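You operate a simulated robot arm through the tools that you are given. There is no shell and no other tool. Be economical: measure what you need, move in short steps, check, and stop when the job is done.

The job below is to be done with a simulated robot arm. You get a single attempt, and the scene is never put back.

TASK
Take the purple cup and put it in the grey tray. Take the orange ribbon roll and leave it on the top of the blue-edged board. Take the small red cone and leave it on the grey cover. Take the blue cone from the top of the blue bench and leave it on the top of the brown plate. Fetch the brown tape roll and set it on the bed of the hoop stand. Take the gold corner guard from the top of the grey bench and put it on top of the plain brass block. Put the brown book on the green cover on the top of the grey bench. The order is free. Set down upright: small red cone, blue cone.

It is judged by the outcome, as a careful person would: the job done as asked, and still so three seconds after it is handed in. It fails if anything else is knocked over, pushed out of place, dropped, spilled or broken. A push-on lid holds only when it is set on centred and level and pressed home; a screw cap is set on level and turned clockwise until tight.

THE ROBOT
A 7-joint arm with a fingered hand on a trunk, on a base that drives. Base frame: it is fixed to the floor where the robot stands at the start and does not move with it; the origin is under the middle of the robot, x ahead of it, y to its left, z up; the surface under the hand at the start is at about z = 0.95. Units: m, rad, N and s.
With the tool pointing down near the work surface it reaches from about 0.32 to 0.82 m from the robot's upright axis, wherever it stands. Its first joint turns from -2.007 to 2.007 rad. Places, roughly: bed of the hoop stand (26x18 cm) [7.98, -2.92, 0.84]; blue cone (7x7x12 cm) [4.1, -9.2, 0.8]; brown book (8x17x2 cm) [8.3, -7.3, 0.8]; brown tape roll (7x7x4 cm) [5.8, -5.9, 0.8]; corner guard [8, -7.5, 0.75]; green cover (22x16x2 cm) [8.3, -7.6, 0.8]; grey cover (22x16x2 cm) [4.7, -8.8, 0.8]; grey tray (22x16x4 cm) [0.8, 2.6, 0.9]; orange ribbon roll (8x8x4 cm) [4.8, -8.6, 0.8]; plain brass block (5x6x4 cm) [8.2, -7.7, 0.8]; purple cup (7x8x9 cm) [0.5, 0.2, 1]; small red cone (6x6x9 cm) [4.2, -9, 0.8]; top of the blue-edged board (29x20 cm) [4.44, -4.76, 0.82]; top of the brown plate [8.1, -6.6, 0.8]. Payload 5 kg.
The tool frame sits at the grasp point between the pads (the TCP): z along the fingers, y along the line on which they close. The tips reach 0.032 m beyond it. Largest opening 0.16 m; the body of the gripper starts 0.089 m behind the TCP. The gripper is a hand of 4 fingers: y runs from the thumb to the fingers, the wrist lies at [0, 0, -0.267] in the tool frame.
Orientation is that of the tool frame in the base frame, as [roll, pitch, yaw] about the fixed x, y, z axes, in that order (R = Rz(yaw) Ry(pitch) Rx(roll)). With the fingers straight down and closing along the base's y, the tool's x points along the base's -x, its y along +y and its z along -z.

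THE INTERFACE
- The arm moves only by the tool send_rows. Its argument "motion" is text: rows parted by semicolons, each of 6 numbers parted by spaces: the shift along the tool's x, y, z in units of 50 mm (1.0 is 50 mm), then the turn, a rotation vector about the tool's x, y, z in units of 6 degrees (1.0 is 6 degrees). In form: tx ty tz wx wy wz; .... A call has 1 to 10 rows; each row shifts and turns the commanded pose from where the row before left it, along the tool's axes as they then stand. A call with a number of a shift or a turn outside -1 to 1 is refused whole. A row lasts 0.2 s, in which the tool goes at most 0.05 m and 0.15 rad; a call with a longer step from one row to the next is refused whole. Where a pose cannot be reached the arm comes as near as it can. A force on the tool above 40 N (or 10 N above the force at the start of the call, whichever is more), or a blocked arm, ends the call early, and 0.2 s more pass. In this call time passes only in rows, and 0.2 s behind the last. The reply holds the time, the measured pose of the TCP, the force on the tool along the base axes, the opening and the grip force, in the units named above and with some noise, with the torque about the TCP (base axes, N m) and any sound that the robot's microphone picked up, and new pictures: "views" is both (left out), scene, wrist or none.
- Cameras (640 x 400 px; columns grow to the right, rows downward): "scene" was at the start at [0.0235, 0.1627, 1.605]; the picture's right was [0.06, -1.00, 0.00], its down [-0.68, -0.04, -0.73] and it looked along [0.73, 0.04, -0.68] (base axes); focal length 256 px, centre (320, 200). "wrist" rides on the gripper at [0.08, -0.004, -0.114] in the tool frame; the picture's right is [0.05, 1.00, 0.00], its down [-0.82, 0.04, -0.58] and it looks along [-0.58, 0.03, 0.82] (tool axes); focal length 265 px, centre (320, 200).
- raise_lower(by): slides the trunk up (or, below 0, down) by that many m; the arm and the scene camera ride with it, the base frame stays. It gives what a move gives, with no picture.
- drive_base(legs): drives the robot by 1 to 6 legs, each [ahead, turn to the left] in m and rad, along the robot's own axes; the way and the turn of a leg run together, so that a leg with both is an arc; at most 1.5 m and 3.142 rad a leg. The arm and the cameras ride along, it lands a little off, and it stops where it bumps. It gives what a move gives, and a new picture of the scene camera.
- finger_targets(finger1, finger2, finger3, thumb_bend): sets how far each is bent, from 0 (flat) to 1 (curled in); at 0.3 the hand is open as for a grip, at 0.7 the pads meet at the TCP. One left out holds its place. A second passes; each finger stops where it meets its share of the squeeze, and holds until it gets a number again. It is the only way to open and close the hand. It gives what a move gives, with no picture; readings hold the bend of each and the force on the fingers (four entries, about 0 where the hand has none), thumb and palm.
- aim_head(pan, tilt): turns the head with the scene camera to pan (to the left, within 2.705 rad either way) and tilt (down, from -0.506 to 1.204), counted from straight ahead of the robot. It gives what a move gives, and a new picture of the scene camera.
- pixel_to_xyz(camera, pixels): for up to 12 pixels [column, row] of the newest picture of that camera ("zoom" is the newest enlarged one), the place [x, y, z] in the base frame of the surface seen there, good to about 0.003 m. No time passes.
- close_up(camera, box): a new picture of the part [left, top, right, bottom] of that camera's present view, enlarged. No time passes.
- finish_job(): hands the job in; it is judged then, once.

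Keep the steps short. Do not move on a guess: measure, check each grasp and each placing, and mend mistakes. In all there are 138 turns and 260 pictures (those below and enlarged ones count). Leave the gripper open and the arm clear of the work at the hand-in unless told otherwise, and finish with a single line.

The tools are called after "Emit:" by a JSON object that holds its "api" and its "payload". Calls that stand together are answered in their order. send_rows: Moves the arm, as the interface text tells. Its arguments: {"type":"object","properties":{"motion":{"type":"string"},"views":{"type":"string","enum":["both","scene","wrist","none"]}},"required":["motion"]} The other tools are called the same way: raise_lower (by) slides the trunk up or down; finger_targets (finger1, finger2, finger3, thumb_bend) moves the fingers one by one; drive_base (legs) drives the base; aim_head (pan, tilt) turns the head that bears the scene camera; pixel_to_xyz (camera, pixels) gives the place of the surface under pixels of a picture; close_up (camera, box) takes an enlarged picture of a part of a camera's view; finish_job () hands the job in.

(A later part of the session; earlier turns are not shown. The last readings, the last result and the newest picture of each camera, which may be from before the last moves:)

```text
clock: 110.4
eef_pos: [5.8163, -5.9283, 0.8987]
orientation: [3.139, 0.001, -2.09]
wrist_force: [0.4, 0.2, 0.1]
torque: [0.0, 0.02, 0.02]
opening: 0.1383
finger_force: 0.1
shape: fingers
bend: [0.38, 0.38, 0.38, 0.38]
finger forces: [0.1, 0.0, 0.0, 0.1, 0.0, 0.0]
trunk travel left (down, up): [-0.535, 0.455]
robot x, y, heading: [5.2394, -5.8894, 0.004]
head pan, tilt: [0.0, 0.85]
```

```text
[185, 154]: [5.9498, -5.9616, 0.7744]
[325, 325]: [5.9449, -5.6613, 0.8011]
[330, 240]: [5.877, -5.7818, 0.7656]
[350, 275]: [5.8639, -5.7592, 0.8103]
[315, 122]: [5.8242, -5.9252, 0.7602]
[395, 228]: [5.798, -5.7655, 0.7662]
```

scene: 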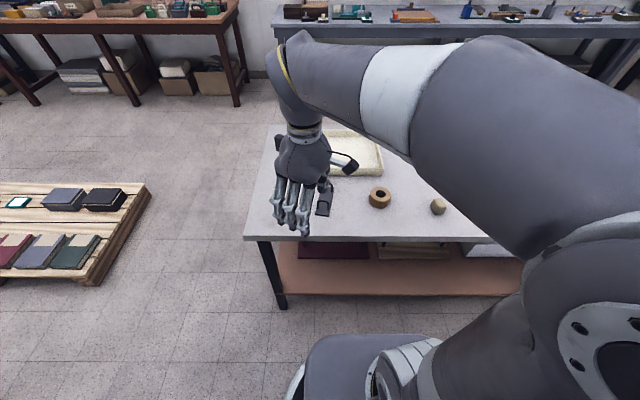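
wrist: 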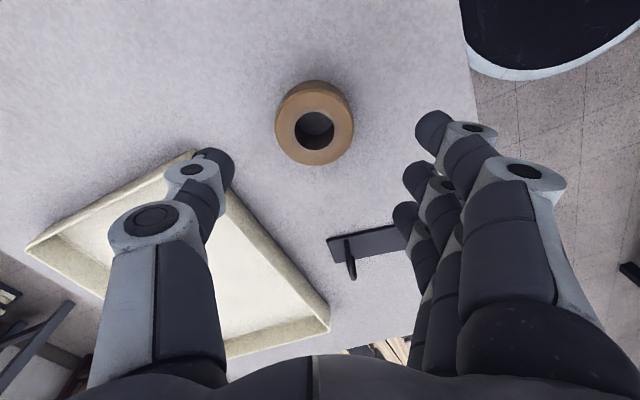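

Tray edge at x 5.945, hoops at y ≥ −5.79: all clear. I descend to z≈0.803 and close.

Emit:
{"api": "send_rows", "payload": {"motion": "0 0 0.6 0 0 0; 0 0 0.6 0 0 0; 0 0 0.5 0 0 0; 0 0 0.2 0 0 0", "views": "none"}}

Emit:
{"api": "finger_targets", "payload": {"finger1": 0.66, "finger2": 0.66, "finger3": 0.66, "thumb_bend": 0.66}}

Emit:
{"api": "send_rows", "payload": {"motion": "0 0 -0.5 0 0 0; 0 0 -0.5 0 0 0", "views": "both"}}

```text
clock: 111.4
eef_pos: [5.817, -5.9292, 0.805]
orientation: [3.14, 0.0, -2.087]
wrist_force: [0.0, -0.6, 0.9]
torque: [-0.01, 0.01, -0.01]
opening: 0.1385
finger_force: 0.2
shape: fingers
bend: [0.38, 0.38, 0.38, 0.38]
finger forces: [0.0, 0.0, 0.1, 0.0, 0.0, 0.0]
trunk travel left (down, up): [-0.535, 0.455]
robot x, y, heading: [5.2358, -5.8921, 0.007]
head pan, tilt: [0.0, 0.85]
```

```text
clock: 112.4
eef_pos: [5.8163, -5.9291, 0.8048]
orientation: [3.137, 0.0, -2.092]
wrist_force: [-0.1, 0.2, 0.6]
torque: [-0.02, 0.0, -0.02]
opening: 0.0623
finger_force: 20.1
shape: fingers
bend: [0.61, 0.55, 0.6, 0.59]
finger forces: [4.4, 9.7, 6.0, 0.0, 20.8, 0.1]
trunk travel left (down, up): [-0.535, 0.455]
robot x, y, heading: [5.2381, -5.8954, 0.01]
head pan, tilt: [0.0, 0.85]
```

```text
clock: 113.0
eef_pos: [5.8182, -5.9272, 0.8546]
orientation: [3.14, -0.001, -2.091]
wrist_force: [-0.4, -0.4, -1.7]
torque: [0.03, 0.01, -0.02]
opening: 0.0624
finger_force: 20.5
shape: fingers
bend: [0.61, 0.55, 0.6, 0.59]
finger forces: [4.4, 9.7, 5.9, 0.0, 20.7, 0.0]
trunk travel left (down, up): [-0.535, 0.455]
robot x, y, heading: [5.2422, -5.8917, 0.003]
head pan, tilt: [0.0, 0.85]
```

scene: 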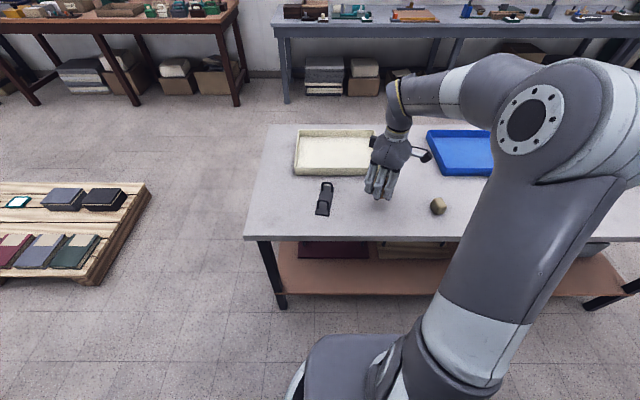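
wrist: 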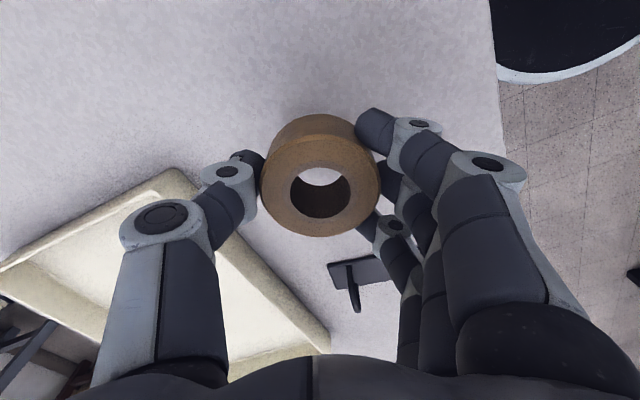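

The tape roll is gripped and lifted. I measure the pallet extents for the drive, then retract.

Emit:
{"api": "pixel_to_xyz", "payload": {"camera": "scene", "pixels": [[147, 187], [95, 283], [2, 184], [2, 272], [236, 100], [40, 102]]}}

Emit:
{"api": "send_rows", "payload": {"motion": "0 0 -0.85 0 0 0; 0 0 -0.85 0 0 0; 0 0 -0.9 0 0 0; -0.333 0.9 0 0 0 0; -0.333 0.9 0 0 0 0; -0.333 0.9 0 0 0 0; -0.333 0.9 0 0 0 0; -0.333 0.9 0 0 0 0; -0.333 0.9 0 0 0 0", "views": "none"}}

Emit:
{"api": "aim_head", "payload": {"pan": 0.75, "tilt": 0.35}}

```text
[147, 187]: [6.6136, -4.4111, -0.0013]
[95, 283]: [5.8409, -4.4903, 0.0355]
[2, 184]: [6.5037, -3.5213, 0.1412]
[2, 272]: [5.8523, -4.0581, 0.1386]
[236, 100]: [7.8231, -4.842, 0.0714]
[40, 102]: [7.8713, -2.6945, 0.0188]
```

```text
clock: 115.0
eef_pos: [5.6339, -5.7089, 0.9867]
orientation: [3.14, -0.001, -2.091]
wrist_force: [-0.2, -0.8, -1.4]
torque: [-0.06, 0.01, 0.02]
opening: 0.0618
finger_force: 19.9
shape: fingers
bend: [0.61, 0.55, 0.6, 0.59]
finger forces: [4.6, 9.6, 6.3, 0.0, 20.7, 0.1]
trunk travel left (down, up): [-0.535, 0.455]
robot x, y, heading: [5.2357, -5.8939, 0.009]
head pan, tilt: [0.0, 0.85]
```

```text
clock: 116.1
eef_pos: [5.6355, -5.7096, 0.9865]
orientation: [3.142, -0.001, -2.09]
wrist_force: [0.6, 1.2, -1.1]
torque: [-0.02, 0.02, 0.01]
opening: 0.0622
finger_force: 21.0
shape: fingers
bend: [0.61, 0.55, 0.6, 0.59]
finger forces: [4.6, 9.8, 6.3, 0.0, 20.7, 0.0]
trunk travel left (down, up): [-0.535, 0.455]
robot x, y, heading: [5.2436, -5.8889, 0.004]
head pan, tilt: [0.75, 0.351]
```

scene: 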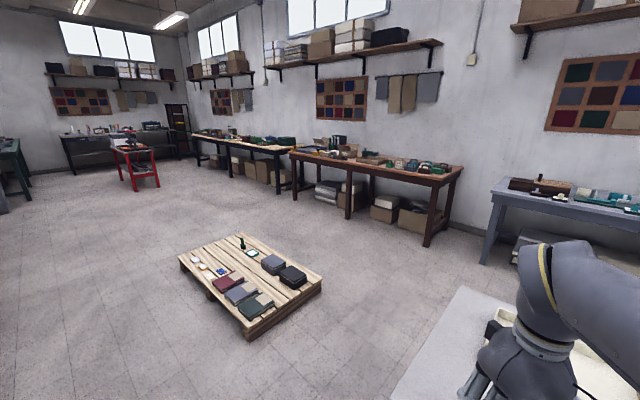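

Pallet x 5.84–6.6, y −3.3…−4.47. I take the lane y≈−4.98 eastward to x≈7.14, then face north.

Emit:
{"api": "drive_base", "payload": {"legs": [[0, 1.565], [0.91, 0], [0, -1.571], [1.5, 0], [0.4, 0], [0, 1.571]]}}

Emit:
{"api": "drive_base", "payload": {"legs": [[1.5, 0], [0.53, 0], [0, -1.571]]}}

Emit:
{"api": "aim_head", "payload": {"pan": 0, "tilt": 0.6}}

```text
clock: 141.4
eef_pos: [6.9643, -4.5603, 0.9869]
orientation: [3.14, 0.0, -0.485]
wrist_force: [0.4, -0.2, -1.0]
torque: [0.0, 0.0, 0.0]
opening: 0.0606
finger_force: 20.5
shape: fingers
bend: [0.62, 0.55, 0.6, 0.6]
finger forces: [3.7, 9.3, 7.0, 0.1, 20.1, 0.1]
trunk travel left (down, up): [-0.535, 0.455]
robot x, y, heading: [7.1618, -4.9498, 1.604]
head pan, tilt: [0.75, 0.351]
```

scene: 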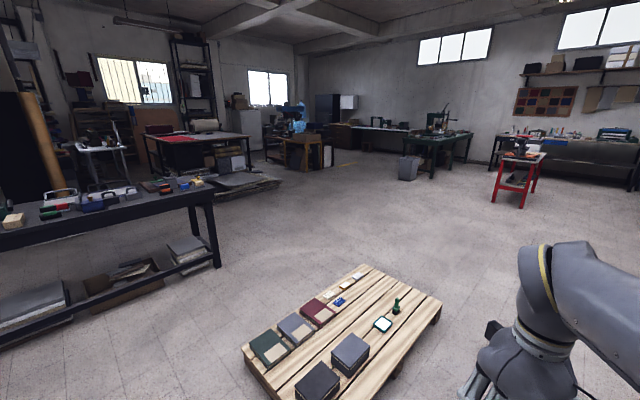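

```text
clock: 155.3
eef_pos: [7.4444, -2.7107, 0.986]
orientation: [3.139, -0.001, -2.023]
wrist_force: [0.0, -1.0, -0.9]
torque: [-0.02, 0.01, 0.02]
opening: 0.0604
finger_force: 20.0
shape: fingers
bend: [0.62, 0.55, 0.6, 0.6]
finger forces: [3.5, 9.2, 7.3, 0.0, 19.9, 0.0]
trunk travel left (down, up): [-0.535, 0.455]
robot x, y, heading: [7.0578, -2.9179, 0.073]
head pan, tilt: [0.75, 0.351]
```

scene: 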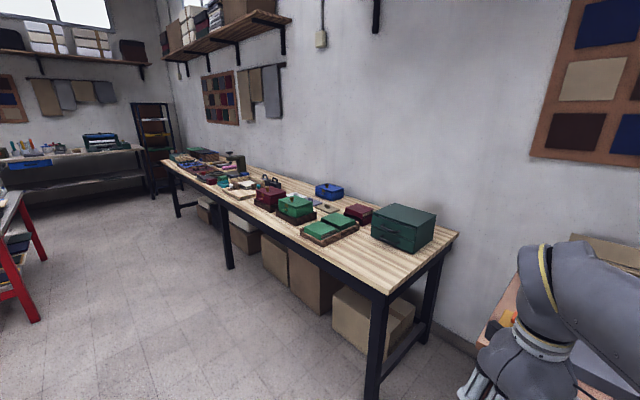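

```text
clock: 156.4
eef_pos: [7.4446, -2.7113, 0.9868]
orientation: [3.14, -0.001, -2.024]
wrist_force: [0.1, 0.3, -1.0]
torque: [-0.01, 0.0, -0.02]
opening: 0.0599
finger_force: 20.0
shape: fingers
bend: [0.62, 0.55, 0.6, 0.6]
finger forces: [3.5, 9.3, 7.4, 0.1, 19.9, 0.0]
trunk travel left (down, up): [-0.535, 0.455]
robot x, y, heading: [7.0603, -2.9168, 0.074]
head pan, tilt: [0.0, 0.6]
```

scene: 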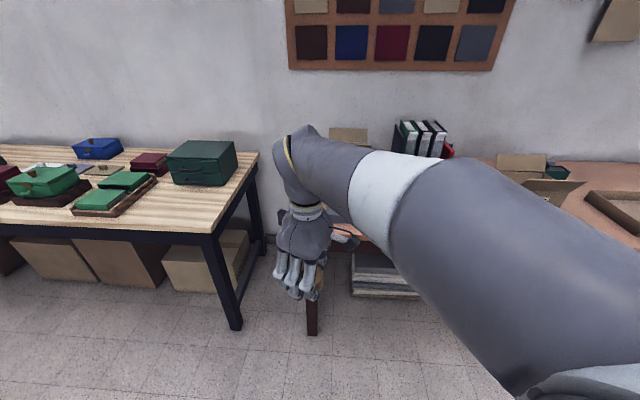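

The arm hides the stand. I turn right 0.7 rad so the arm swings aside, and look back left.

Emit:
{"api": "drive_base", "payload": {"legs": [[0, -0.75]]}}

Emit:
{"api": "aim_head", "payload": {"pan": 0.7, "tilt": 0.6}}

```text
clock: 158.8
eef_pos: [7.4825, -3.0335, 0.9865]
orientation: [3.139, 0.0, -2.79]
wrist_force: [1.0, -0.7, -1.3]
torque: [0.0, 0.04, 0.03]
opening: 0.0601
finger_force: 20.1
shape: fingers
bend: [0.62, 0.55, 0.6, 0.6]
finger forces: [3.4, 9.0, 7.6, 0.1, 19.7, 0.0]
trunk travel left (down, up): [-0.535, 0.455]
robot x, y, heading: [7.0597, -2.92, -0.694]
head pan, tilt: [0.0, 0.6]
```

scene: 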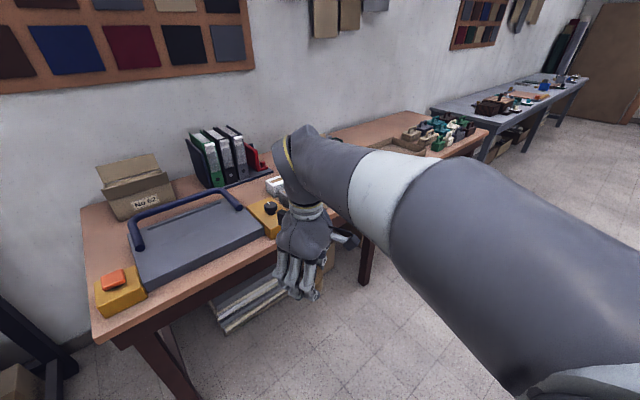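

```text
clock: 159.9
eef_pos: [7.4815, -3.0338, 0.9866]
orientation: [3.139, 0.0, -2.788]
wrist_force: [-0.2, -0.3, -1.6]
torque: [0.0, 0.03, 0.0]
opening: 0.06
finger_force: 20.1
shape: fingers
bend: [0.62, 0.55, 0.6, 0.6]
finger forces: [3.5, 9.0, 7.7, 0.0, 19.8, 0.1]
trunk travel left (down, up): [-0.535, 0.455]
robot x, y, heading: [7.0624, -2.9184, -0.697]
head pan, tilt: [0.7, 0.6]
```

scene: 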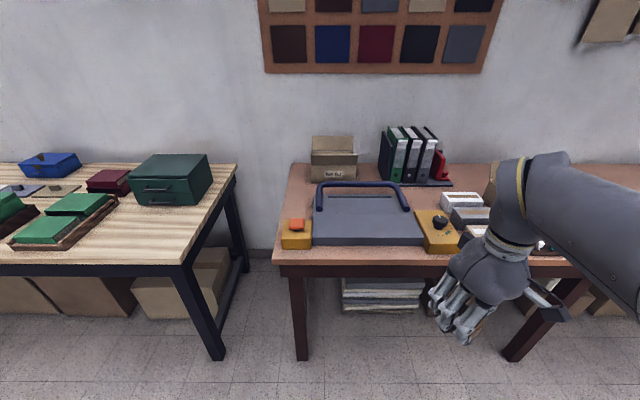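

The stand is plain now: a grey bed with a blue hoop at its rear, around (365,225). I measure it.

Emit:
{"api": "pixel_to_xyz", "payload": {"camera": "scene", "pixels": [[365, 220], [315, 243], [422, 243], [320, 200], [408, 200], [360, 184], [320, 208], [406, 207], [297, 224], [438, 222], [365, 250], [365, 235]]}}

Emit:
{"api": "close_up", "payload": {"camera": "scene", "box": [265, 160, 475, 280]}}

```text
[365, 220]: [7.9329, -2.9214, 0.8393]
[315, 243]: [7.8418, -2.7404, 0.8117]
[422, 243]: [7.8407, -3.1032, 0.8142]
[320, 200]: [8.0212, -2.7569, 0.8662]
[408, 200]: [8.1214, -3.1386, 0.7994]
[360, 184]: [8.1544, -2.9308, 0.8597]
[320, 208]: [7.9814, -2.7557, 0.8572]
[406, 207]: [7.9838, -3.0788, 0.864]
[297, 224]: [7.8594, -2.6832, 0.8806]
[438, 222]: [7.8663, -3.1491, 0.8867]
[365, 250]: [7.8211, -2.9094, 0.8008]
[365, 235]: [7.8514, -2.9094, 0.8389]
```

```text
3.05 times, centred on (370, 220) of scene
```

zoom: 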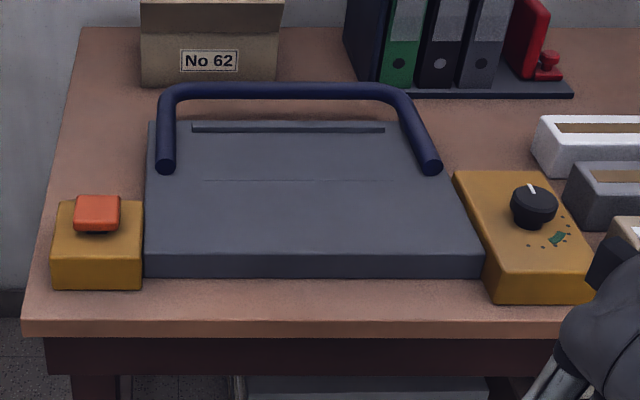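

Emit:
{"api": "pixel_to_xyz", "payload": {"camera": "zoom", "pixels": [[280, 90], [165, 165], [430, 165], [180, 95], [400, 95], [168, 130], [410, 125], [290, 127], [290, 180], [300, 200], [330, 230], [290, 105]]}}

```text
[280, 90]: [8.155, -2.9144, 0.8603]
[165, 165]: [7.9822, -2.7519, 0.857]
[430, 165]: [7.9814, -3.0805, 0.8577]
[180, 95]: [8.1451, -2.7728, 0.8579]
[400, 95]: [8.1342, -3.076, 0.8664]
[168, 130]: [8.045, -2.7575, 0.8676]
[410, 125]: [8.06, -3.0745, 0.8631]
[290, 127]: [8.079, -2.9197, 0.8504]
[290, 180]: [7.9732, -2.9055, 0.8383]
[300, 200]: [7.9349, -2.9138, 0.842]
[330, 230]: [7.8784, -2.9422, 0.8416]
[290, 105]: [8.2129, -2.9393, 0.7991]
```

The hoop lies flat at z≈0.86, so the bed at 0.84 between its arms is free. I creep 0.22 m ahead to bring (7.97, −2.92) within reach.

Emit:
{"api": "drive_base", "payload": {"legs": [[0.22, 0]]}}

```text
clock: 161.6
eef_pos: [7.6509, -3.176, 0.9871]
orientation: [3.139, 0.001, -2.791]
wrist_force: [-1.1, 0.1, -0.4]
torque: [0.02, -0.02, -0.01]
opening: 0.0601
finger_force: 20.1
shape: fingers
bend: [0.62, 0.55, 0.6, 0.6]
finger forces: [3.4, 9.2, 7.6, 0.0, 19.9, 0.1]
trunk travel left (down, up): [-0.535, 0.455]
robot x, y, heading: [7.2315, -3.0598, -0.702]
head pan, tilt: [0.7, 0.6]
```

scene: 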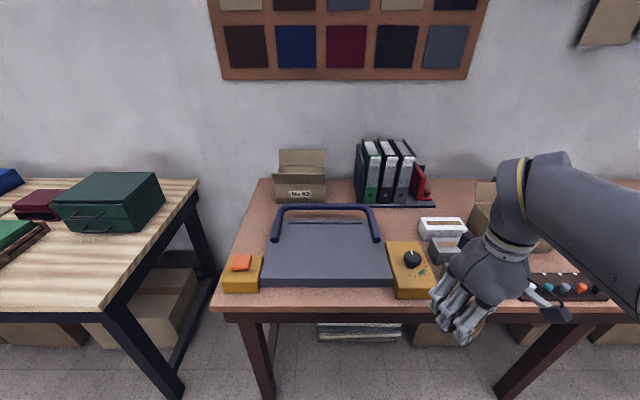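

I move over the bed centre and lower a bit.

Emit:
{"api": "send_rows", "payload": {"motion": "-0.851 0.294 0 0 0 0; -0.851 0.294 0 0 0 0; -0.851 0.294 0 0 0 0; -0.851 0.294 0 0 0 0; -0.851 0.294 0 0 0 0; -0.851 0.294 0 0 0 0; -0.851 0.294 0 0 0 0; -0.851 0.294 0 0 0 0; -0.851 0.294 0 0 0 0; 0 0 0.8 0 0 0", "views": "both"}}

```text
clock: 163.8
eef_pos: [7.9613, -2.9265, 0.951]
orientation: [3.14, 0.006, -2.795]
wrist_force: [-0.6, -1.9, 1.7]
torque: [0.22, -0.05, -0.03]
opening: 0.0591
finger_force: 20.3
shape: fingers
bend: [0.63, 0.55, 0.6, 0.6]
finger forces: [3.5, 9.0, 8.0, 0.1, 19.8, 0.0]
trunk travel left (down, up): [-0.535, 0.455]
robot x, y, heading: [7.2318, -3.0597, -0.699]
head pan, tilt: [0.7, 0.6]
```

scene: 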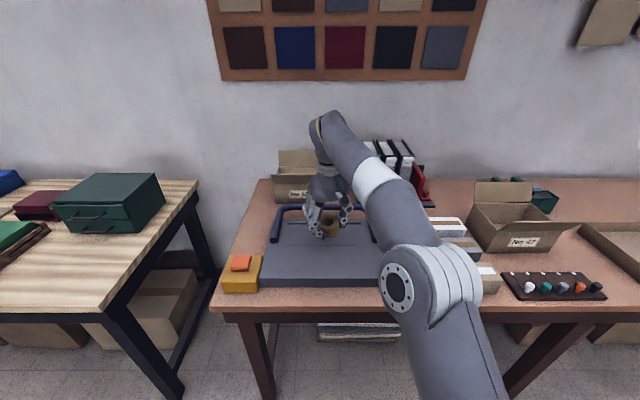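
wrist: 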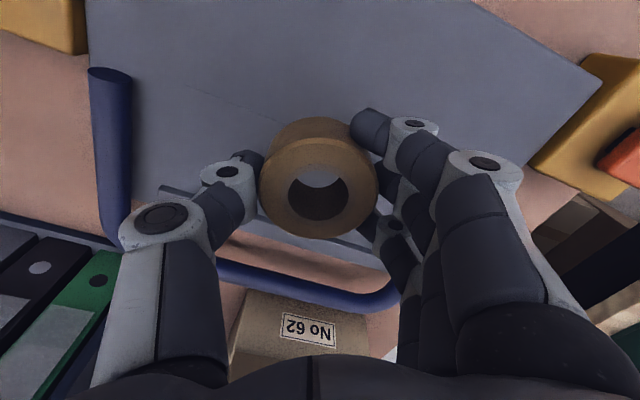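

The tape is over the bed inside the hoop. I lower 0.062 m, then feel for contact.

Emit:
{"api": "send_rows", "payload": {"motion": "0 0 0.5 0 0 0; 0 0 0.5 0 0 0; 0 0 0.24 0 0 0", "views": "none"}}

Emit:
{"api": "send_rows", "payload": {"motion": "0 0 0.05 0 0 0; 0 0 0.03 0 0 0", "views": "none"}}

```text
clock: 164.6
eef_pos: [7.9634, -2.9203, 0.8836]
orientation: [3.139, -0.001, -2.792]
wrist_force: [-0.2, 0.0, -0.1]
torque: [-0.04, 0.01, 0.01]
opening: 0.0592
finger_force: 19.8
shape: fingers
bend: [0.63, 0.55, 0.6, 0.6]
finger forces: [3.5, 9.1, 8.2, 0.1, 19.5, 0.1]
trunk travel left (down, up): [-0.535, 0.455]
robot x, y, heading: [7.2296, -3.0602, -0.7]
head pan, tilt: [0.7, 0.6]
```

```text
clock: 165.2
eef_pos: [7.964, -2.9206, 0.8823]
orientation: [3.14, 0.004, -2.792]
wrist_force: [0.9, 0.6, 13.7]
torque: [0.2, -0.03, 0.01]
opening: 0.0588
finger_force: 22.5
shape: fingers
bend: [0.63, 0.56, 0.61, 0.6]
finger forces: [3.8, 10.2, 9.3, 0.1, 21.3, 0.0]
trunk travel left (down, up): [-0.535, 0.455]
robot x, y, heading: [7.2298, -3.0588, -0.702]
head pan, tilt: [0.7, 0.6]
```

Contact (13.7 N). I open and rise.

Emit:
{"api": "finger_targets", "payload": {"finger1": 0.42, "finger2": 0.42, "finger3": 0.42, "thumb_bend": 0.42}}

Emit:
{"api": "send_rows", "payload": {"motion": "0 0 -0.4 0 0 0; 0 0 -0.8 0 0 0; 0 0 -0.8 0 0 0; 0 0 -0.3 0 0 0", "views": "both"}}

```text
clock: 166.2
eef_pos: [7.963, -2.9207, 0.879]
orientation: [3.14, -0.001, -2.792]
wrist_force: [0.4, 0.7, 0.1]
torque: [-0.03, -0.02, 0.0]
opening: 0.1225
finger_force: 0.0
shape: fingers
bend: [0.42, 0.42, 0.42, 0.42]
finger forces: [0.0, 0.1, 0.0, 0.0, 0.1, 0.0]
trunk travel left (down, up): [-0.535, 0.455]
robot x, y, heading: [7.2316, -3.0582, -0.697]
head pan, tilt: [0.7, 0.6]
```

```text
clock: 167.2
eef_pos: [7.9636, -2.92, 0.9897]
orientation: [3.141, 0.001, -2.792]
wrist_force: [-0.2, -1.0, -0.1]
torque: [0.0, -0.01, 0.0]
opening: 0.1226
finger_force: 0.1
shape: fingers
bend: [0.42, 0.42, 0.42, 0.42]
finger forces: [0.0, 0.1, 0.0, 0.0, 0.0, 0.0]
out of reach, approached as far as the arm can: row 4
trunk travel left (down, up): [-0.535, 0.455]
robot x, y, heading: [7.2308, -3.0611, -0.699]
head pan, tilt: [0.7, 0.6]
```

scene: 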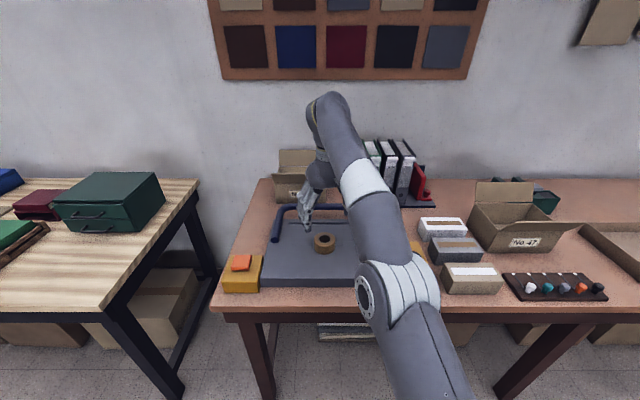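
wrist: 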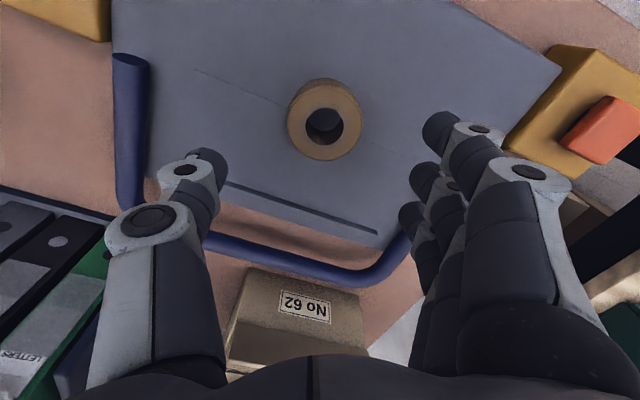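

The tape roll lies on the bed. I retract and drive south to the grey bench at y≈−7.4, stopping with the arm turned aside again.

Emit:
{"api": "send_rows", "payload": {"motion": "0.851 -0.294 0 0 0 0; 0.851 -0.294 0 0 0 0; 0.851 -0.294 0 0 0 0; 0.851 -0.294 0 0 0 0; 0.851 -0.294 0 0 0 0; 0.851 -0.294 0 0 0 0; 0.851 -0.294 0 0 0 0; 0.851 -0.294 0 0 0 0; 0.851 -0.294 0 0 0 0", "views": "none"}}

Emit:
{"api": "drive_base", "payload": {"legs": [[0, -0.87], [1.5, 0], [1.5, 0], [1.3, 0], [0, 0.87]]}}

Emit:
{"api": "aim_head", "payload": {"pan": 0.7, "tilt": 0.6}}

```text
clock: 169.2
eef_pos: [7.6493, -3.1762, 0.9885]
orientation: [3.141, -0.001, -2.792]
wrist_force: [-0.1, 0.5, 0.3]
torque: [-0.01, -0.02, 0.02]
opening: 0.1226
finger_force: 0.1
shape: fingers
bend: [0.42, 0.42, 0.42, 0.42]
finger forces: [0.0, 0.1, 0.1, 0.1, 0.0, 0.0]
trunk travel left (down, up): [-0.535, 0.455]
robot x, y, heading: [7.2309, -3.0596, -0.698]
head pan, tilt: [0.7, 0.6]
```

```text
clock: 194.2
eef_pos: [7.8374, -7.4325, 0.9878]
orientation: [3.138, -0.001, -2.731]
wrist_force: [-1.1, 0.4, -0.4]
torque: [-0.02, -0.01, 0.02]
opening: 0.1229
finger_force: 0.1
shape: fingers
bend: [0.42, 0.42, 0.42, 0.42]
finger forces: [0.0, 0.0, 0.0, 0.1, 0.0, 0.1]
trunk travel left (down, up): [-0.535, 0.455]
robot x, y, heading: [7.4103, -7.3497, -0.64]
head pan, tilt: [0.7, 0.6]
```

scene: 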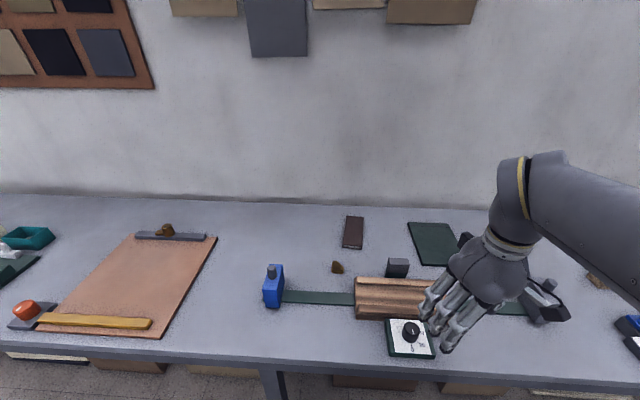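

```text
clock: 194.8
eef_pos: [7.8378, -7.4326, 0.9876]
orientation: [3.139, 0.0, -2.73]
wrist_force: [-1.0, -0.8, -0.6]
torque: [0.0, -0.02, 0.03]
opening: 0.1226
finger_force: 0.2
shape: fingers
bend: [0.42, 0.42, 0.42, 0.42]
finger forces: [0.0, 0.1, 0.0, 0.1, 0.0, 0.1]
trunk travel left (down, up): [-0.535, 0.455]
robot x, y, heading: [7.4103, -7.3408, -0.635]
head pan, tilt: [0.7, 0.6]
```

scene: 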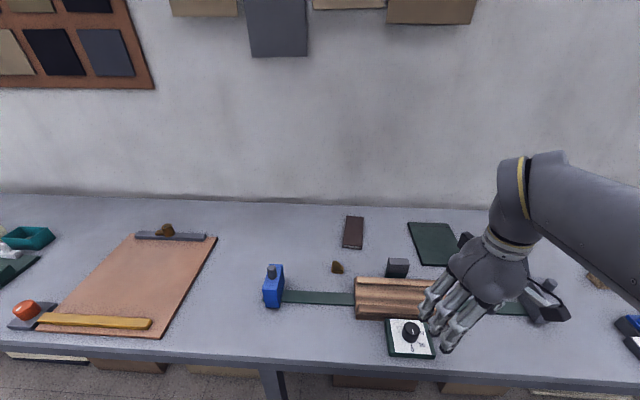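

Emit:
{"api": "close_up", "payload": {"camera": "scene", "box": [250, 200, 490, 350]}}

Emit:
{"api": "pixel_to_xyz", "payload": {"camera": "scene", "pixels": [[353, 232], [337, 267], [397, 267], [432, 243], [380, 290], [410, 330], [273, 290], [410, 225], [450, 225], [422, 263], [350, 216], [350, 247]]}}

```text
2.67 times, centred on (370, 275) of scene
```

zoom: 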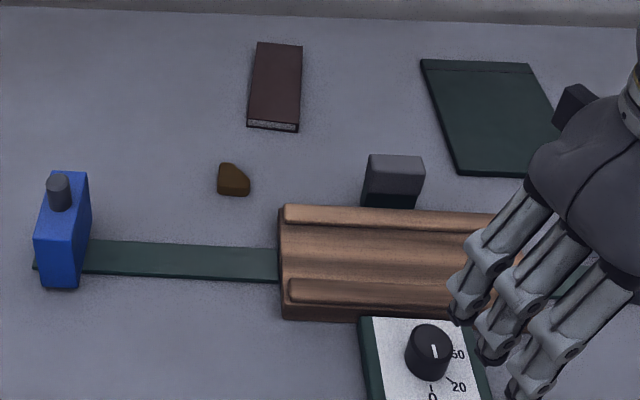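

```text
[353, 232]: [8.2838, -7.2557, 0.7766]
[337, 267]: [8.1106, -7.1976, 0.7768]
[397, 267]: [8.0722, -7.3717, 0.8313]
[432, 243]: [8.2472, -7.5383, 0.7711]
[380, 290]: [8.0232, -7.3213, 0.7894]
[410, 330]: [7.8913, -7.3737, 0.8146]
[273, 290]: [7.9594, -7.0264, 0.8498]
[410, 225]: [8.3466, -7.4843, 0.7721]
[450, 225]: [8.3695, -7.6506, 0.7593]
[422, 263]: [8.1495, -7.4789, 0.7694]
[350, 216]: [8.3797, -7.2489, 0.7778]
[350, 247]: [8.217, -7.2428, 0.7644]
```

The right part is hidden by the hand. I turn right 0.6 rad and look left.

Emit:
{"api": "drive_base", "payload": {"legs": [[0, -0.7]]}}

Emit:
{"api": "aim_head", "payload": {"pan": 1.2, "tilt": 0.7}}

Emit:
{"api": "close_up", "payload": {"camera": "scene", "box": [260, 150, 580, 350]}}

```text
clock: 197.0
eef_pos: [7.6825, -7.6845, 0.9884]
orientation: [3.14, -0.001, 2.859]
wrist_force: [0.0, 0.3, -0.2]
torque: [0.0, 0.01, 0.02]
opening: 0.1229
finger_force: 0.0
shape: fingers
bend: [0.42, 0.42, 0.42, 0.42]
finger forces: [0.0, 0.1, 0.1, 0.1, 0.0, 0.0]
trunk travel left (down, up): [-0.535, 0.455]
robot x, y, heading: [7.4105, -7.3417, -1.335]
head pan, tilt: [0.7, 0.6]
```

scene: 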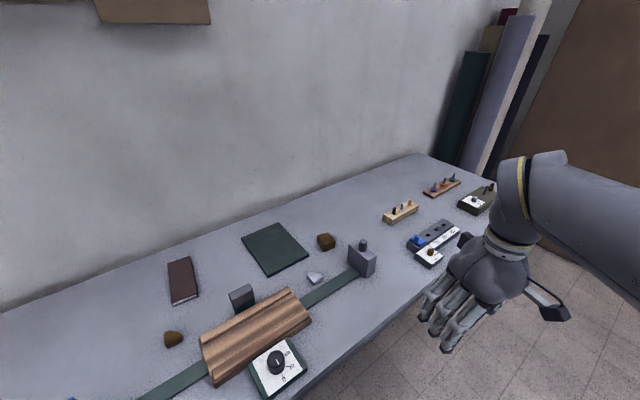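

```text
clock: 198.0
eef_pos: [7.6832, -7.6831, 0.9882]
orientation: [3.14, 0.0, 2.859]
wrist_force: [-0.3, -0.2, 0.5]
torque: [0.01, 0.01, 0.03]
opening: 0.123
finger_force: 0.0
shape: fingers
bend: [0.42, 0.42, 0.42, 0.42]
finger forces: [0.1, 0.1, 0.1, 0.0, 0.0, 0.0]
trunk travel left (down, up): [-0.535, 0.455]
robot x, y, heading: [7.4121, -7.3435, -1.328]
head pan, tilt: [1.201, 0.7]
```

scene: 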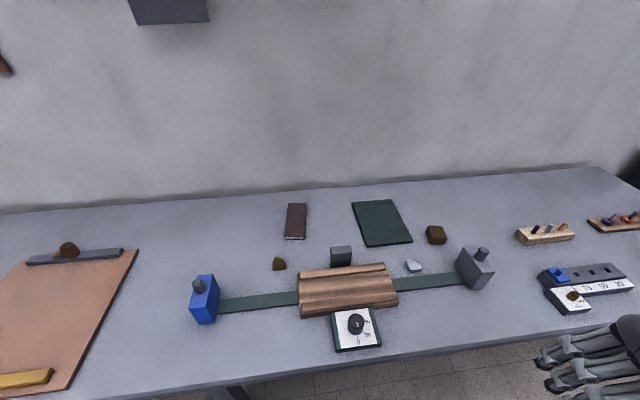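

```text
2.00 times, centred on (420, 250) of scene
```

zoom: 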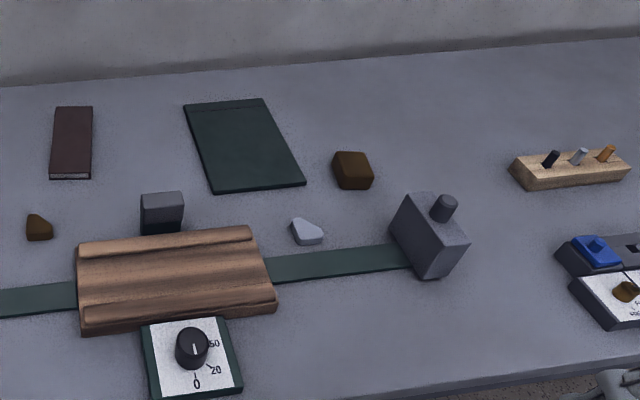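

Two candidates for the guard: the small piece at (279,264) and the pale one at (413,266). I zoom on both and on the block.

Emit:
{"api": "close_up", "payload": {"camera": "scene", "box": [255, 245, 303, 275]}}

Emit:
{"api": "close_up", "payload": {"camera": "scene", "box": [396, 220, 460, 280]}}

Emit:
{"api": "pixel_to_xyz", "payload": {"camera": "scene", "pixels": [[279, 264], [274, 267], [286, 267], [278, 258], [413, 266], [436, 232], [430, 226], [445, 226], [437, 240], [427, 243], [446, 243], [295, 222]]}}

Emit:
{"api": "pixel_to_xyz", "payload": {"camera": "scene", "pixels": [[288, 204], [306, 204], [304, 237], [286, 237], [354, 202], [389, 200], [411, 240], [371, 245], [381, 222], [340, 252], [356, 212], [300, 255]]}}

```text
13.33 times, centred on (279, 260) of scene
```

zoom: 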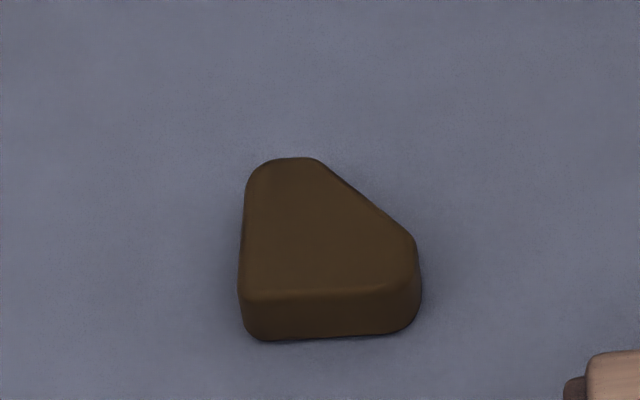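

```text
6.67 times, centred on (428, 250) of scene
```

zoom: 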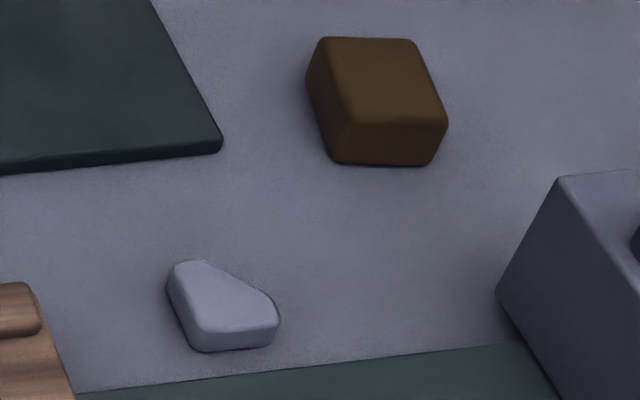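

```text
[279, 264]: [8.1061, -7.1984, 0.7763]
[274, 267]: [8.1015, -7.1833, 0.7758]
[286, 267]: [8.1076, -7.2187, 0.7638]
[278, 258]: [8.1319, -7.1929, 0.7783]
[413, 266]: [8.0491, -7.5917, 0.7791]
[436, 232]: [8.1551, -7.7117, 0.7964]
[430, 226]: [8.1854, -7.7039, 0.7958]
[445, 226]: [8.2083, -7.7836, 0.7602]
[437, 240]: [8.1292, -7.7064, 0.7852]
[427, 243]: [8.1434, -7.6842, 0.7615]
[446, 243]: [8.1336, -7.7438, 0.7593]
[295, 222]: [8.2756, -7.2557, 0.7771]
```

```text
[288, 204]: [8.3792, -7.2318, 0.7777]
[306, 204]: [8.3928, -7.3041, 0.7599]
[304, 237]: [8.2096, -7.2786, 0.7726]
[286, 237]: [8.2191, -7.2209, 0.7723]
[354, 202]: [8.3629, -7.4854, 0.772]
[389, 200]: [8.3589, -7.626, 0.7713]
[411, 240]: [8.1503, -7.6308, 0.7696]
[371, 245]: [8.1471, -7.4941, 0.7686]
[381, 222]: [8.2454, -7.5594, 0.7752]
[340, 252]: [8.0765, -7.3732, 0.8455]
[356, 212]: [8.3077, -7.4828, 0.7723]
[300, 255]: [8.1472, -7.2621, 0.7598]
```

The left piece is clearly the gold guard at (8.11, −7.20); the other is silver. The brass block is at (8.16, −7.71), top 0.797. The book is at (8.297, −7.26) and the cover at (8.255, −7.56), top 0.771. I creep closer to about (7.55, −7.45).

Emit:
{"api": "drive_base", "payload": {"legs": [[0, 0.68], [0.18, 0]]}}

Emit:
{"api": "aim_head", "payload": {"pan": 1.0, "tilt": 0.8}}

```text
clock: 201.3
eef_pos: [7.9851, -7.5437, 0.9884]
orientation: [3.14, -0.002, -2.738]
wrist_force: [0.7, 0.0, 0.2]
torque: [-0.01, 0.01, -0.02]
opening: 0.1229
finger_force: 0.1
shape: fingers
bend: [0.42, 0.42, 0.42, 0.42]
finger forces: [0.0, 0.0, 0.0, 0.0, 0.0, 0.1]
trunk travel left (down, up): [-0.535, 0.455]
robot x, y, heading: [7.5562, -7.4513, -0.639]
head pan, tilt: [1.201, 0.7]
```

scene: 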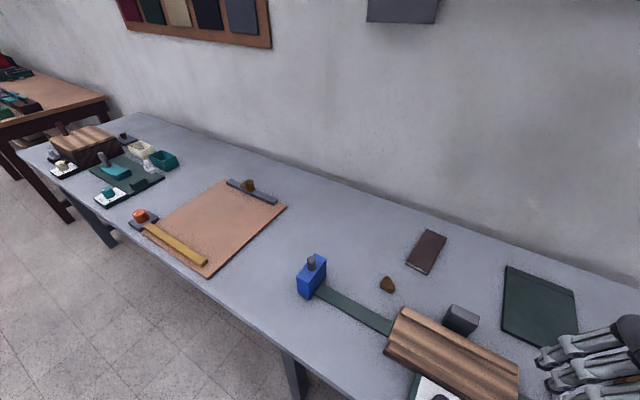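

```text
clock: 202.1
eef_pos: [7.9835, -7.5438, 0.9873]
orientation: [3.141, -0.002, -2.738]
wrist_force: [1.0, -1.0, 0.1]
torque: [-0.03, 0.02, 0.01]
opening: 0.1227
finger_force: 0.0
shape: fingers
bend: [0.42, 0.42, 0.42, 0.42]
finger forces: [0.0, 0.1, 0.0, 0.1, 0.0, 0.0]
trunk travel left (down, up): [-0.535, 0.455]
robot x, y, heading: [7.5576, -7.4519, -0.642]
head pan, tilt: [1.0, 0.799]
```

scene: 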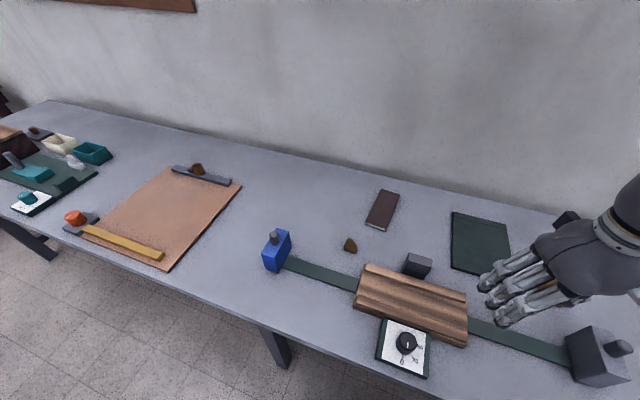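

First the book: I move above it at z≈0.93, then turn the hand to close along y.

Emit:
{"api": "send_rows", "payload": {"motion": "-0.889 0.307 0.12 0 0 0; -0.889 0.307 0.12 0 0 0; -0.889 0.307 0.12 0 0 0; -0.889 0.307 0.12 0 0 0; -0.889 0.307 0.12 0 0 0; -0.889 0.307 0.12 0 0 0; -0.889 0.307 0.12 0 0 0; -0.889 0.307 0.12 0 0 0; -0.889 0.307 0.12 0 0 0", "views": "none"}}

Emit:
{"api": "send_rows", "payload": {"motion": "0 0 0 0 0 0.965; 0 0 0 0 0 0.965; 0 0 0 0 0 0.965; 0 0 0 0 0 0.965", "views": "both"}}

```text
clock: 204.1
eef_pos: [8.3036, -7.2565, 0.9317]
orientation: [-3.141, -0.007, -2.737]
wrist_force: [1.3, -0.7, 4.3]
torque: [0.14, 0.17, 0.0]
opening: 0.1228
finger_force: 0.1
shape: fingers
bend: [0.42, 0.42, 0.42, 0.42]
finger forces: [0.0, 0.0, 0.0, 0.0, 0.1, 0.1]
trunk travel left (down, up): [-0.535, 0.455]
robot x, y, heading: [7.5556, -7.4527, -0.645]
head pan, tilt: [1.0, 0.799]
```

```text
clock: 205.1
eef_pos: [8.2968, -7.259, 0.933]
orientation: [3.14, -0.002, 3.14]
wrist_force: [0.0, 0.4, 0.5]
torque: [0.04, 0.03, -0.02]
opening: 0.1228
finger_force: 0.0
shape: fingers
bend: [0.42, 0.42, 0.42, 0.42]
finger forces: [0.1, 0.1, 0.1, 0.0, 0.0, 0.0]
trunk travel left (down, up): [-0.535, 0.455]
robot x, y, heading: [7.556, -7.4491, -0.64]
head pan, tilt: [1.0, 0.799]
```

scene: 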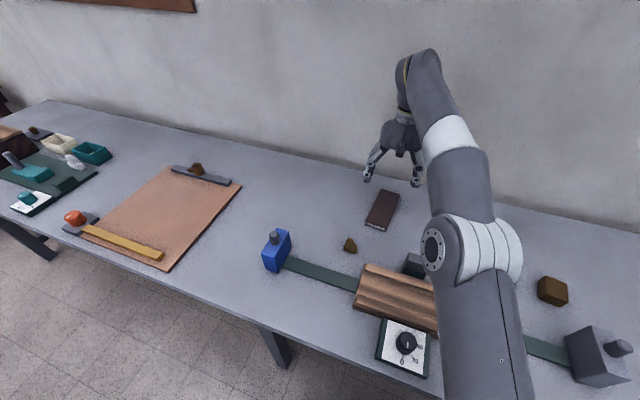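
wrist: 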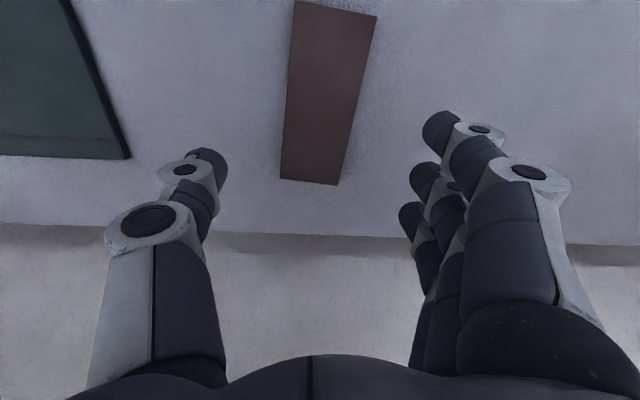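

I measure the book's corners from the wrist view.

Emit:
{"api": "pixel_to_xyz", "payload": {"camera": "wrist", "pixels": [[297, 8], [373, 20], [284, 176], [338, 181], [290, 100], [354, 105], [128, 155], [70, 8], [322, 110]]}}

```text
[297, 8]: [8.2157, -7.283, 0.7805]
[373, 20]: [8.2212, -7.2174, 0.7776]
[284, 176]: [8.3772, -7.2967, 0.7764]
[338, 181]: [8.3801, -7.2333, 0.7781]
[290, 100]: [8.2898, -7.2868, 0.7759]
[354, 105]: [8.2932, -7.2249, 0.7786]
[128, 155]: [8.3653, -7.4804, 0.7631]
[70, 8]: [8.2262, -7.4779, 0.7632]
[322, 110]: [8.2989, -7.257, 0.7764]
```

The book is turned −0.09 rad. I match that and descend to z≈0.797.

Emit:
{"api": "send_rows", "payload": {"motion": "0 0 0 0 0 0.88; 0 0 0.7 0 0 0; 0 0 0.7 0 0 0; 0 0 0.7 0 0 0; 0 0 0.4 0 0 0; 0 0 0.18 0 0 0", "views": "wrist"}}

```text
clock: 206.4
eef_pos: [8.2971, -7.2601, 0.7996]
orientation: [3.141, -0.002, 3.048]
wrist_force: [-0.9, -0.2, -0.2]
torque: [0.02, 0.01, -0.01]
opening: 0.1226
finger_force: 0.2
shape: fingers
bend: [0.42, 0.42, 0.42, 0.42]
finger forces: [0.0, 0.0, 0.1, 0.0, 0.1, 0.0]
trunk travel left (down, up): [-0.535, 0.455]
robot x, y, heading: [7.5558, -7.4523, -0.645]
head pan, tilt: [1.0, 0.799]
```

wrist: 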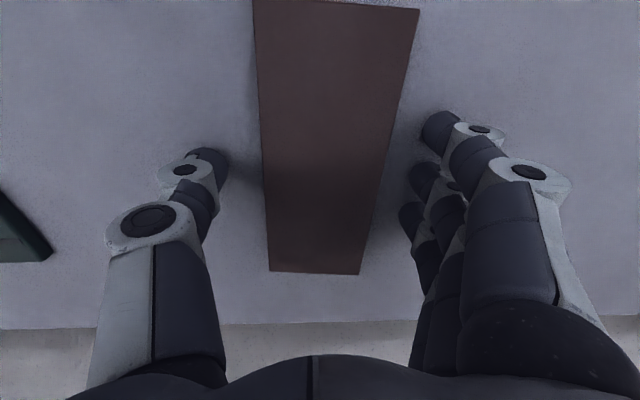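

Aligned and straddled. I lower 3 mm more and close.

Emit:
{"api": "send_rows", "payload": {"motion": "0 0 0.06 0 0 0", "views": "none"}}

Emit:
{"api": "finger_targets", "payload": {"finger1": 0.64, "finger2": 0.64, "finger3": 0.64, "thumb_bend": 0.64}}

Emit:
{"api": "send_rows", "payload": {"motion": "0 0 -0.5 0 0 0; 0 0 -0.5 0 0 0", "views": "both"}}

```text
clock: 206.8
eef_pos: [8.2973, -7.2601, 0.799]
orientation: [3.139, 0.001, 3.047]
wrist_force: [0.4, -0.5, 7.5]
torque: [0.27, 0.02, 0.06]
opening: 0.1228
finger_force: 3.9
shape: fingers
bend: [0.42, 0.42, 0.42, 0.42]
finger forces: [2.6, 1.8, 1.0, 0.1, 2.3, 0.0]
trunk travel left (down, up): [-0.535, 0.455]
robot x, y, heading: [7.5567, -7.4529, -0.642]
head pan, tilt: [1.0, 0.799]
```

```text
clock: 207.8
eef_pos: [8.2955, -7.2594, 0.7998]
orientation: [3.138, 0.003, 3.049]
wrist_force: [5.9, 6.4, 27.9]
torque: [1.38, -0.09, -0.21]
opening: 0.0783
finger_force: 35.2
shape: fingers
bend: [0.57, 0.57, 0.57, 0.57]
finger forces: [19.6, 16.2, 12.8, 0.0, 21.2, 0.0]
trunk travel left (down, up): [-0.535, 0.455]
robot x, y, heading: [7.5552, -7.4513, -0.645]
head pan, tilt: [1.0, 0.799]
```

```text
clock: 208.4
eef_pos: [8.2968, -7.2592, 0.8439]
orientation: [-3.14, -0.005, 3.049]
wrist_force: [0.7, -0.4, -2.3]
torque: [0.02, -0.01, 0.02]
opening: 0.078
finger_force: 24.2
shape: fingers
bend: [0.57, 0.57, 0.57, 0.57]
finger forces: [8.1, 7.8, 7.6, 0.1, 23.7, 0.0]
trunk travel left (down, up): [-0.535, 0.455]
robot x, y, heading: [7.5555, -7.4513, -0.645]
head pan, tilt: [1.0, 0.799]
```

scene: 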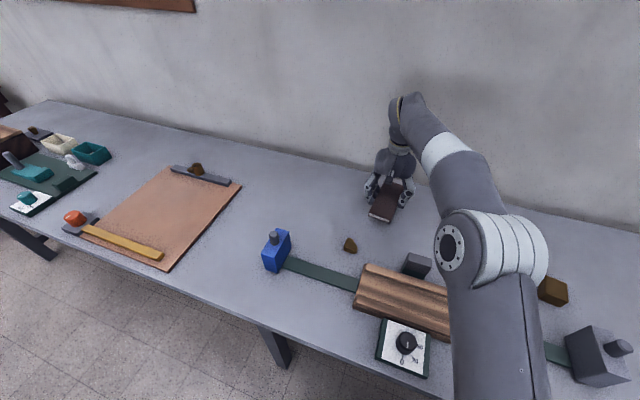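
wrist: 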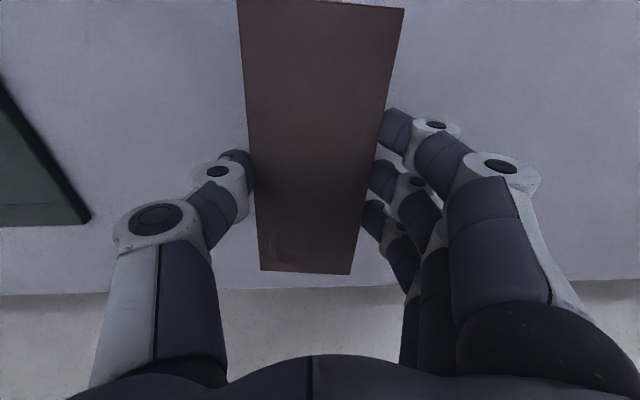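

The book is held. I lift a little, carry it 0.30 m in −y over the cover and straighten it.

Emit:
{"api": "send_rows", "payload": {"motion": "0 0 -0.6 0 0 0; 0.04 -0.867 0 0 0 0; 0.04 -0.867 0 0 0 0; 0.04 -0.867 0 0 0 0; 0.04 -0.867 0 0 0 0; 0.04 -0.867 0 0 0 0; 0.04 -0.867 0 0 0 0; 0.04 -0.867 0 0 0 0; 0 0 0 0 0 -0.7", "views": "both"}}

```text
clock: 210.4
eef_pos: [8.2553, -7.5589, 0.8768]
orientation: [3.141, -0.002, 3.124]
wrist_force: [0.0, -0.5, -1.3]
torque: [0.03, 0.03, -0.03]
opening: 0.0777
finger_force: 23.3
shape: fingers
bend: [0.57, 0.57, 0.57, 0.57]
finger forces: [8.1, 7.8, 7.5, 0.0, 23.6, 0.0]
trunk travel left (down, up): [-0.535, 0.455]
robot x, y, heading: [7.5575, -7.4549, -0.638]
head pan, tilt: [1.0, 0.799]
```

scene: 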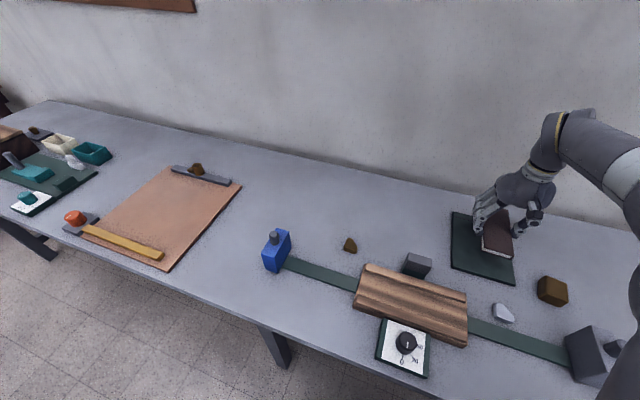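
wrist: 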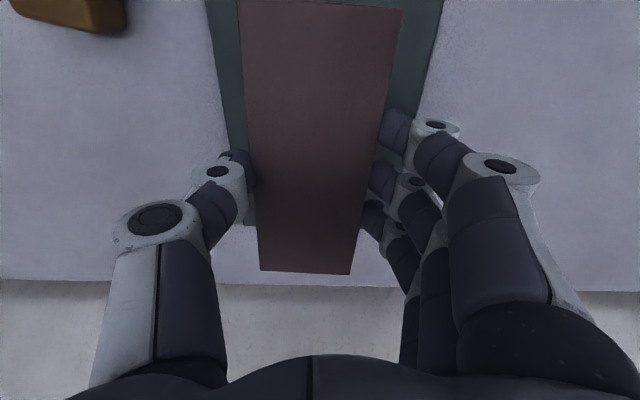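

Centred over the cover. I lower 0.064 m and feel for contact.

Emit:
{"api": "send_rows", "payload": {"motion": "0 0 0.5 0 0 0; 0 0 0.5 0 0 0; 0 0 0.22 0 0 0", "views": "none"}}

Emit:
{"api": "send_rows", "payload": {"motion": "0 0 0.05 0 0 0; 0 0 0.04 0 0 0", "views": "none"}}

```text
clock: 211.2
eef_pos: [8.2547, -7.5589, 0.816]
orientation: [3.139, -0.003, 3.123]
wrist_force: [0.0, 0.5, -1.9]
torque: [0.02, 0.01, 0.0]
opening: 0.0779
finger_force: 24.1
shape: fingers
bend: [0.57, 0.57, 0.57, 0.57]
finger forces: [8.2, 7.8, 7.5, 0.0, 23.5, 0.0]
trunk travel left (down, up): [-0.535, 0.455]
robot x, y, heading: [7.5561, -7.4493, -0.645]
head pan, tilt: [1.0, 0.799]
```

```text
clock: 211.8
eef_pos: [8.2558, -7.5615, 0.8113]
orientation: [3.138, -0.001, 3.122]
wrist_force: [-0.1, 0.5, 2.8]
torque: [0.15, 0.06, 0.0]
opening: 0.0779
finger_force: 25.7
shape: fingers
bend: [0.57, 0.57, 0.57, 0.57]
finger forces: [9.1, 9.6, 8.7, 0.0, 23.5, 0.0]
trunk travel left (down, up): [-0.535, 0.455]
robot x, y, heading: [7.5573, -7.4546, -0.65]
head pan, tilt: [1.0, 0.799]
```

Contact. I open and rise.

Emit:
{"api": "finger_targets", "payload": {"finger1": 0.45, "finger2": 0.45, "finger3": 0.45, "thumb_bend": 0.45}}

Emit:
{"api": "send_rows", "payload": {"motion": "0 0 -0.4 0 0 0; 0 0 -0.7 0 0 0; 0 0 -0.9 0 0 0", "views": "both"}}

```text
clock: 212.8
eef_pos: [8.2562, -7.5594, 0.8112]
orientation: [3.141, -0.003, 3.123]
wrist_force: [0.7, -0.5, 3.6]
torque: [0.02, -0.01, -0.03]
opening: 0.1104
finger_force: 1.4
shape: fingers
bend: [0.45, 0.45, 0.45, 0.45]
finger forces: [0.1, 0.6, 1.3, 0.1, 1.1, 0.1]
trunk travel left (down, up): [-0.535, 0.455]
robot x, y, heading: [7.5546, -7.4513, -0.641]
head pan, tilt: [1.0, 0.799]
```

```text
clock: 213.7
eef_pos: [8.255, -7.5621, 0.9113]
orientation: [3.139, -0.001, 3.123]
wrist_force: [0.1, 0.7, 0.9]
torque: [-0.01, -0.01, 0.01]
opening: 0.1105
finger_force: 0.2
shape: fingers
bend: [0.45, 0.45, 0.45, 0.45]
finger forces: [0.0, 0.0, 0.0, 0.0, 0.1, 0.0]
trunk travel left (down, up): [-0.535, 0.455]
robot x, y, heading: [7.557, -7.4492, -0.645]
head pan, tilt: [1.0, 0.799]
```

scene: 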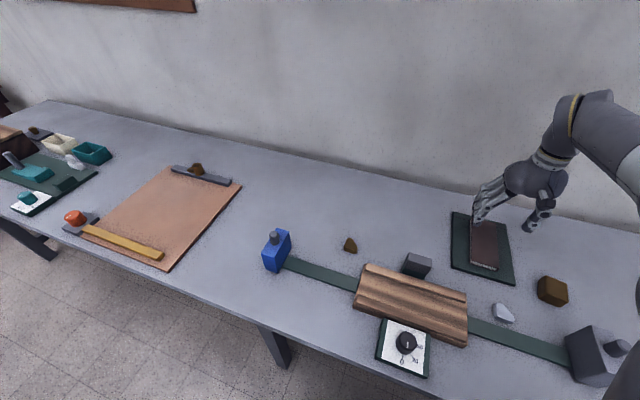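
wrist: 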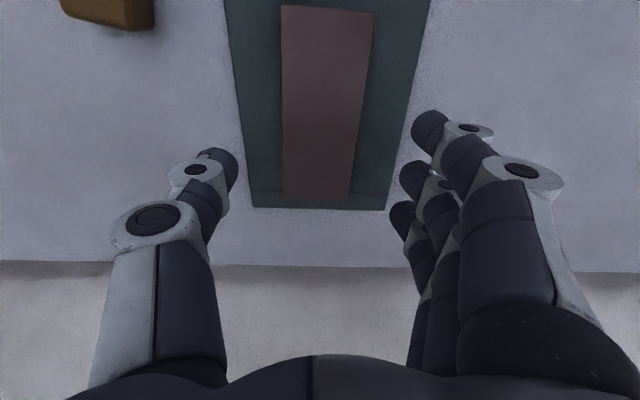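

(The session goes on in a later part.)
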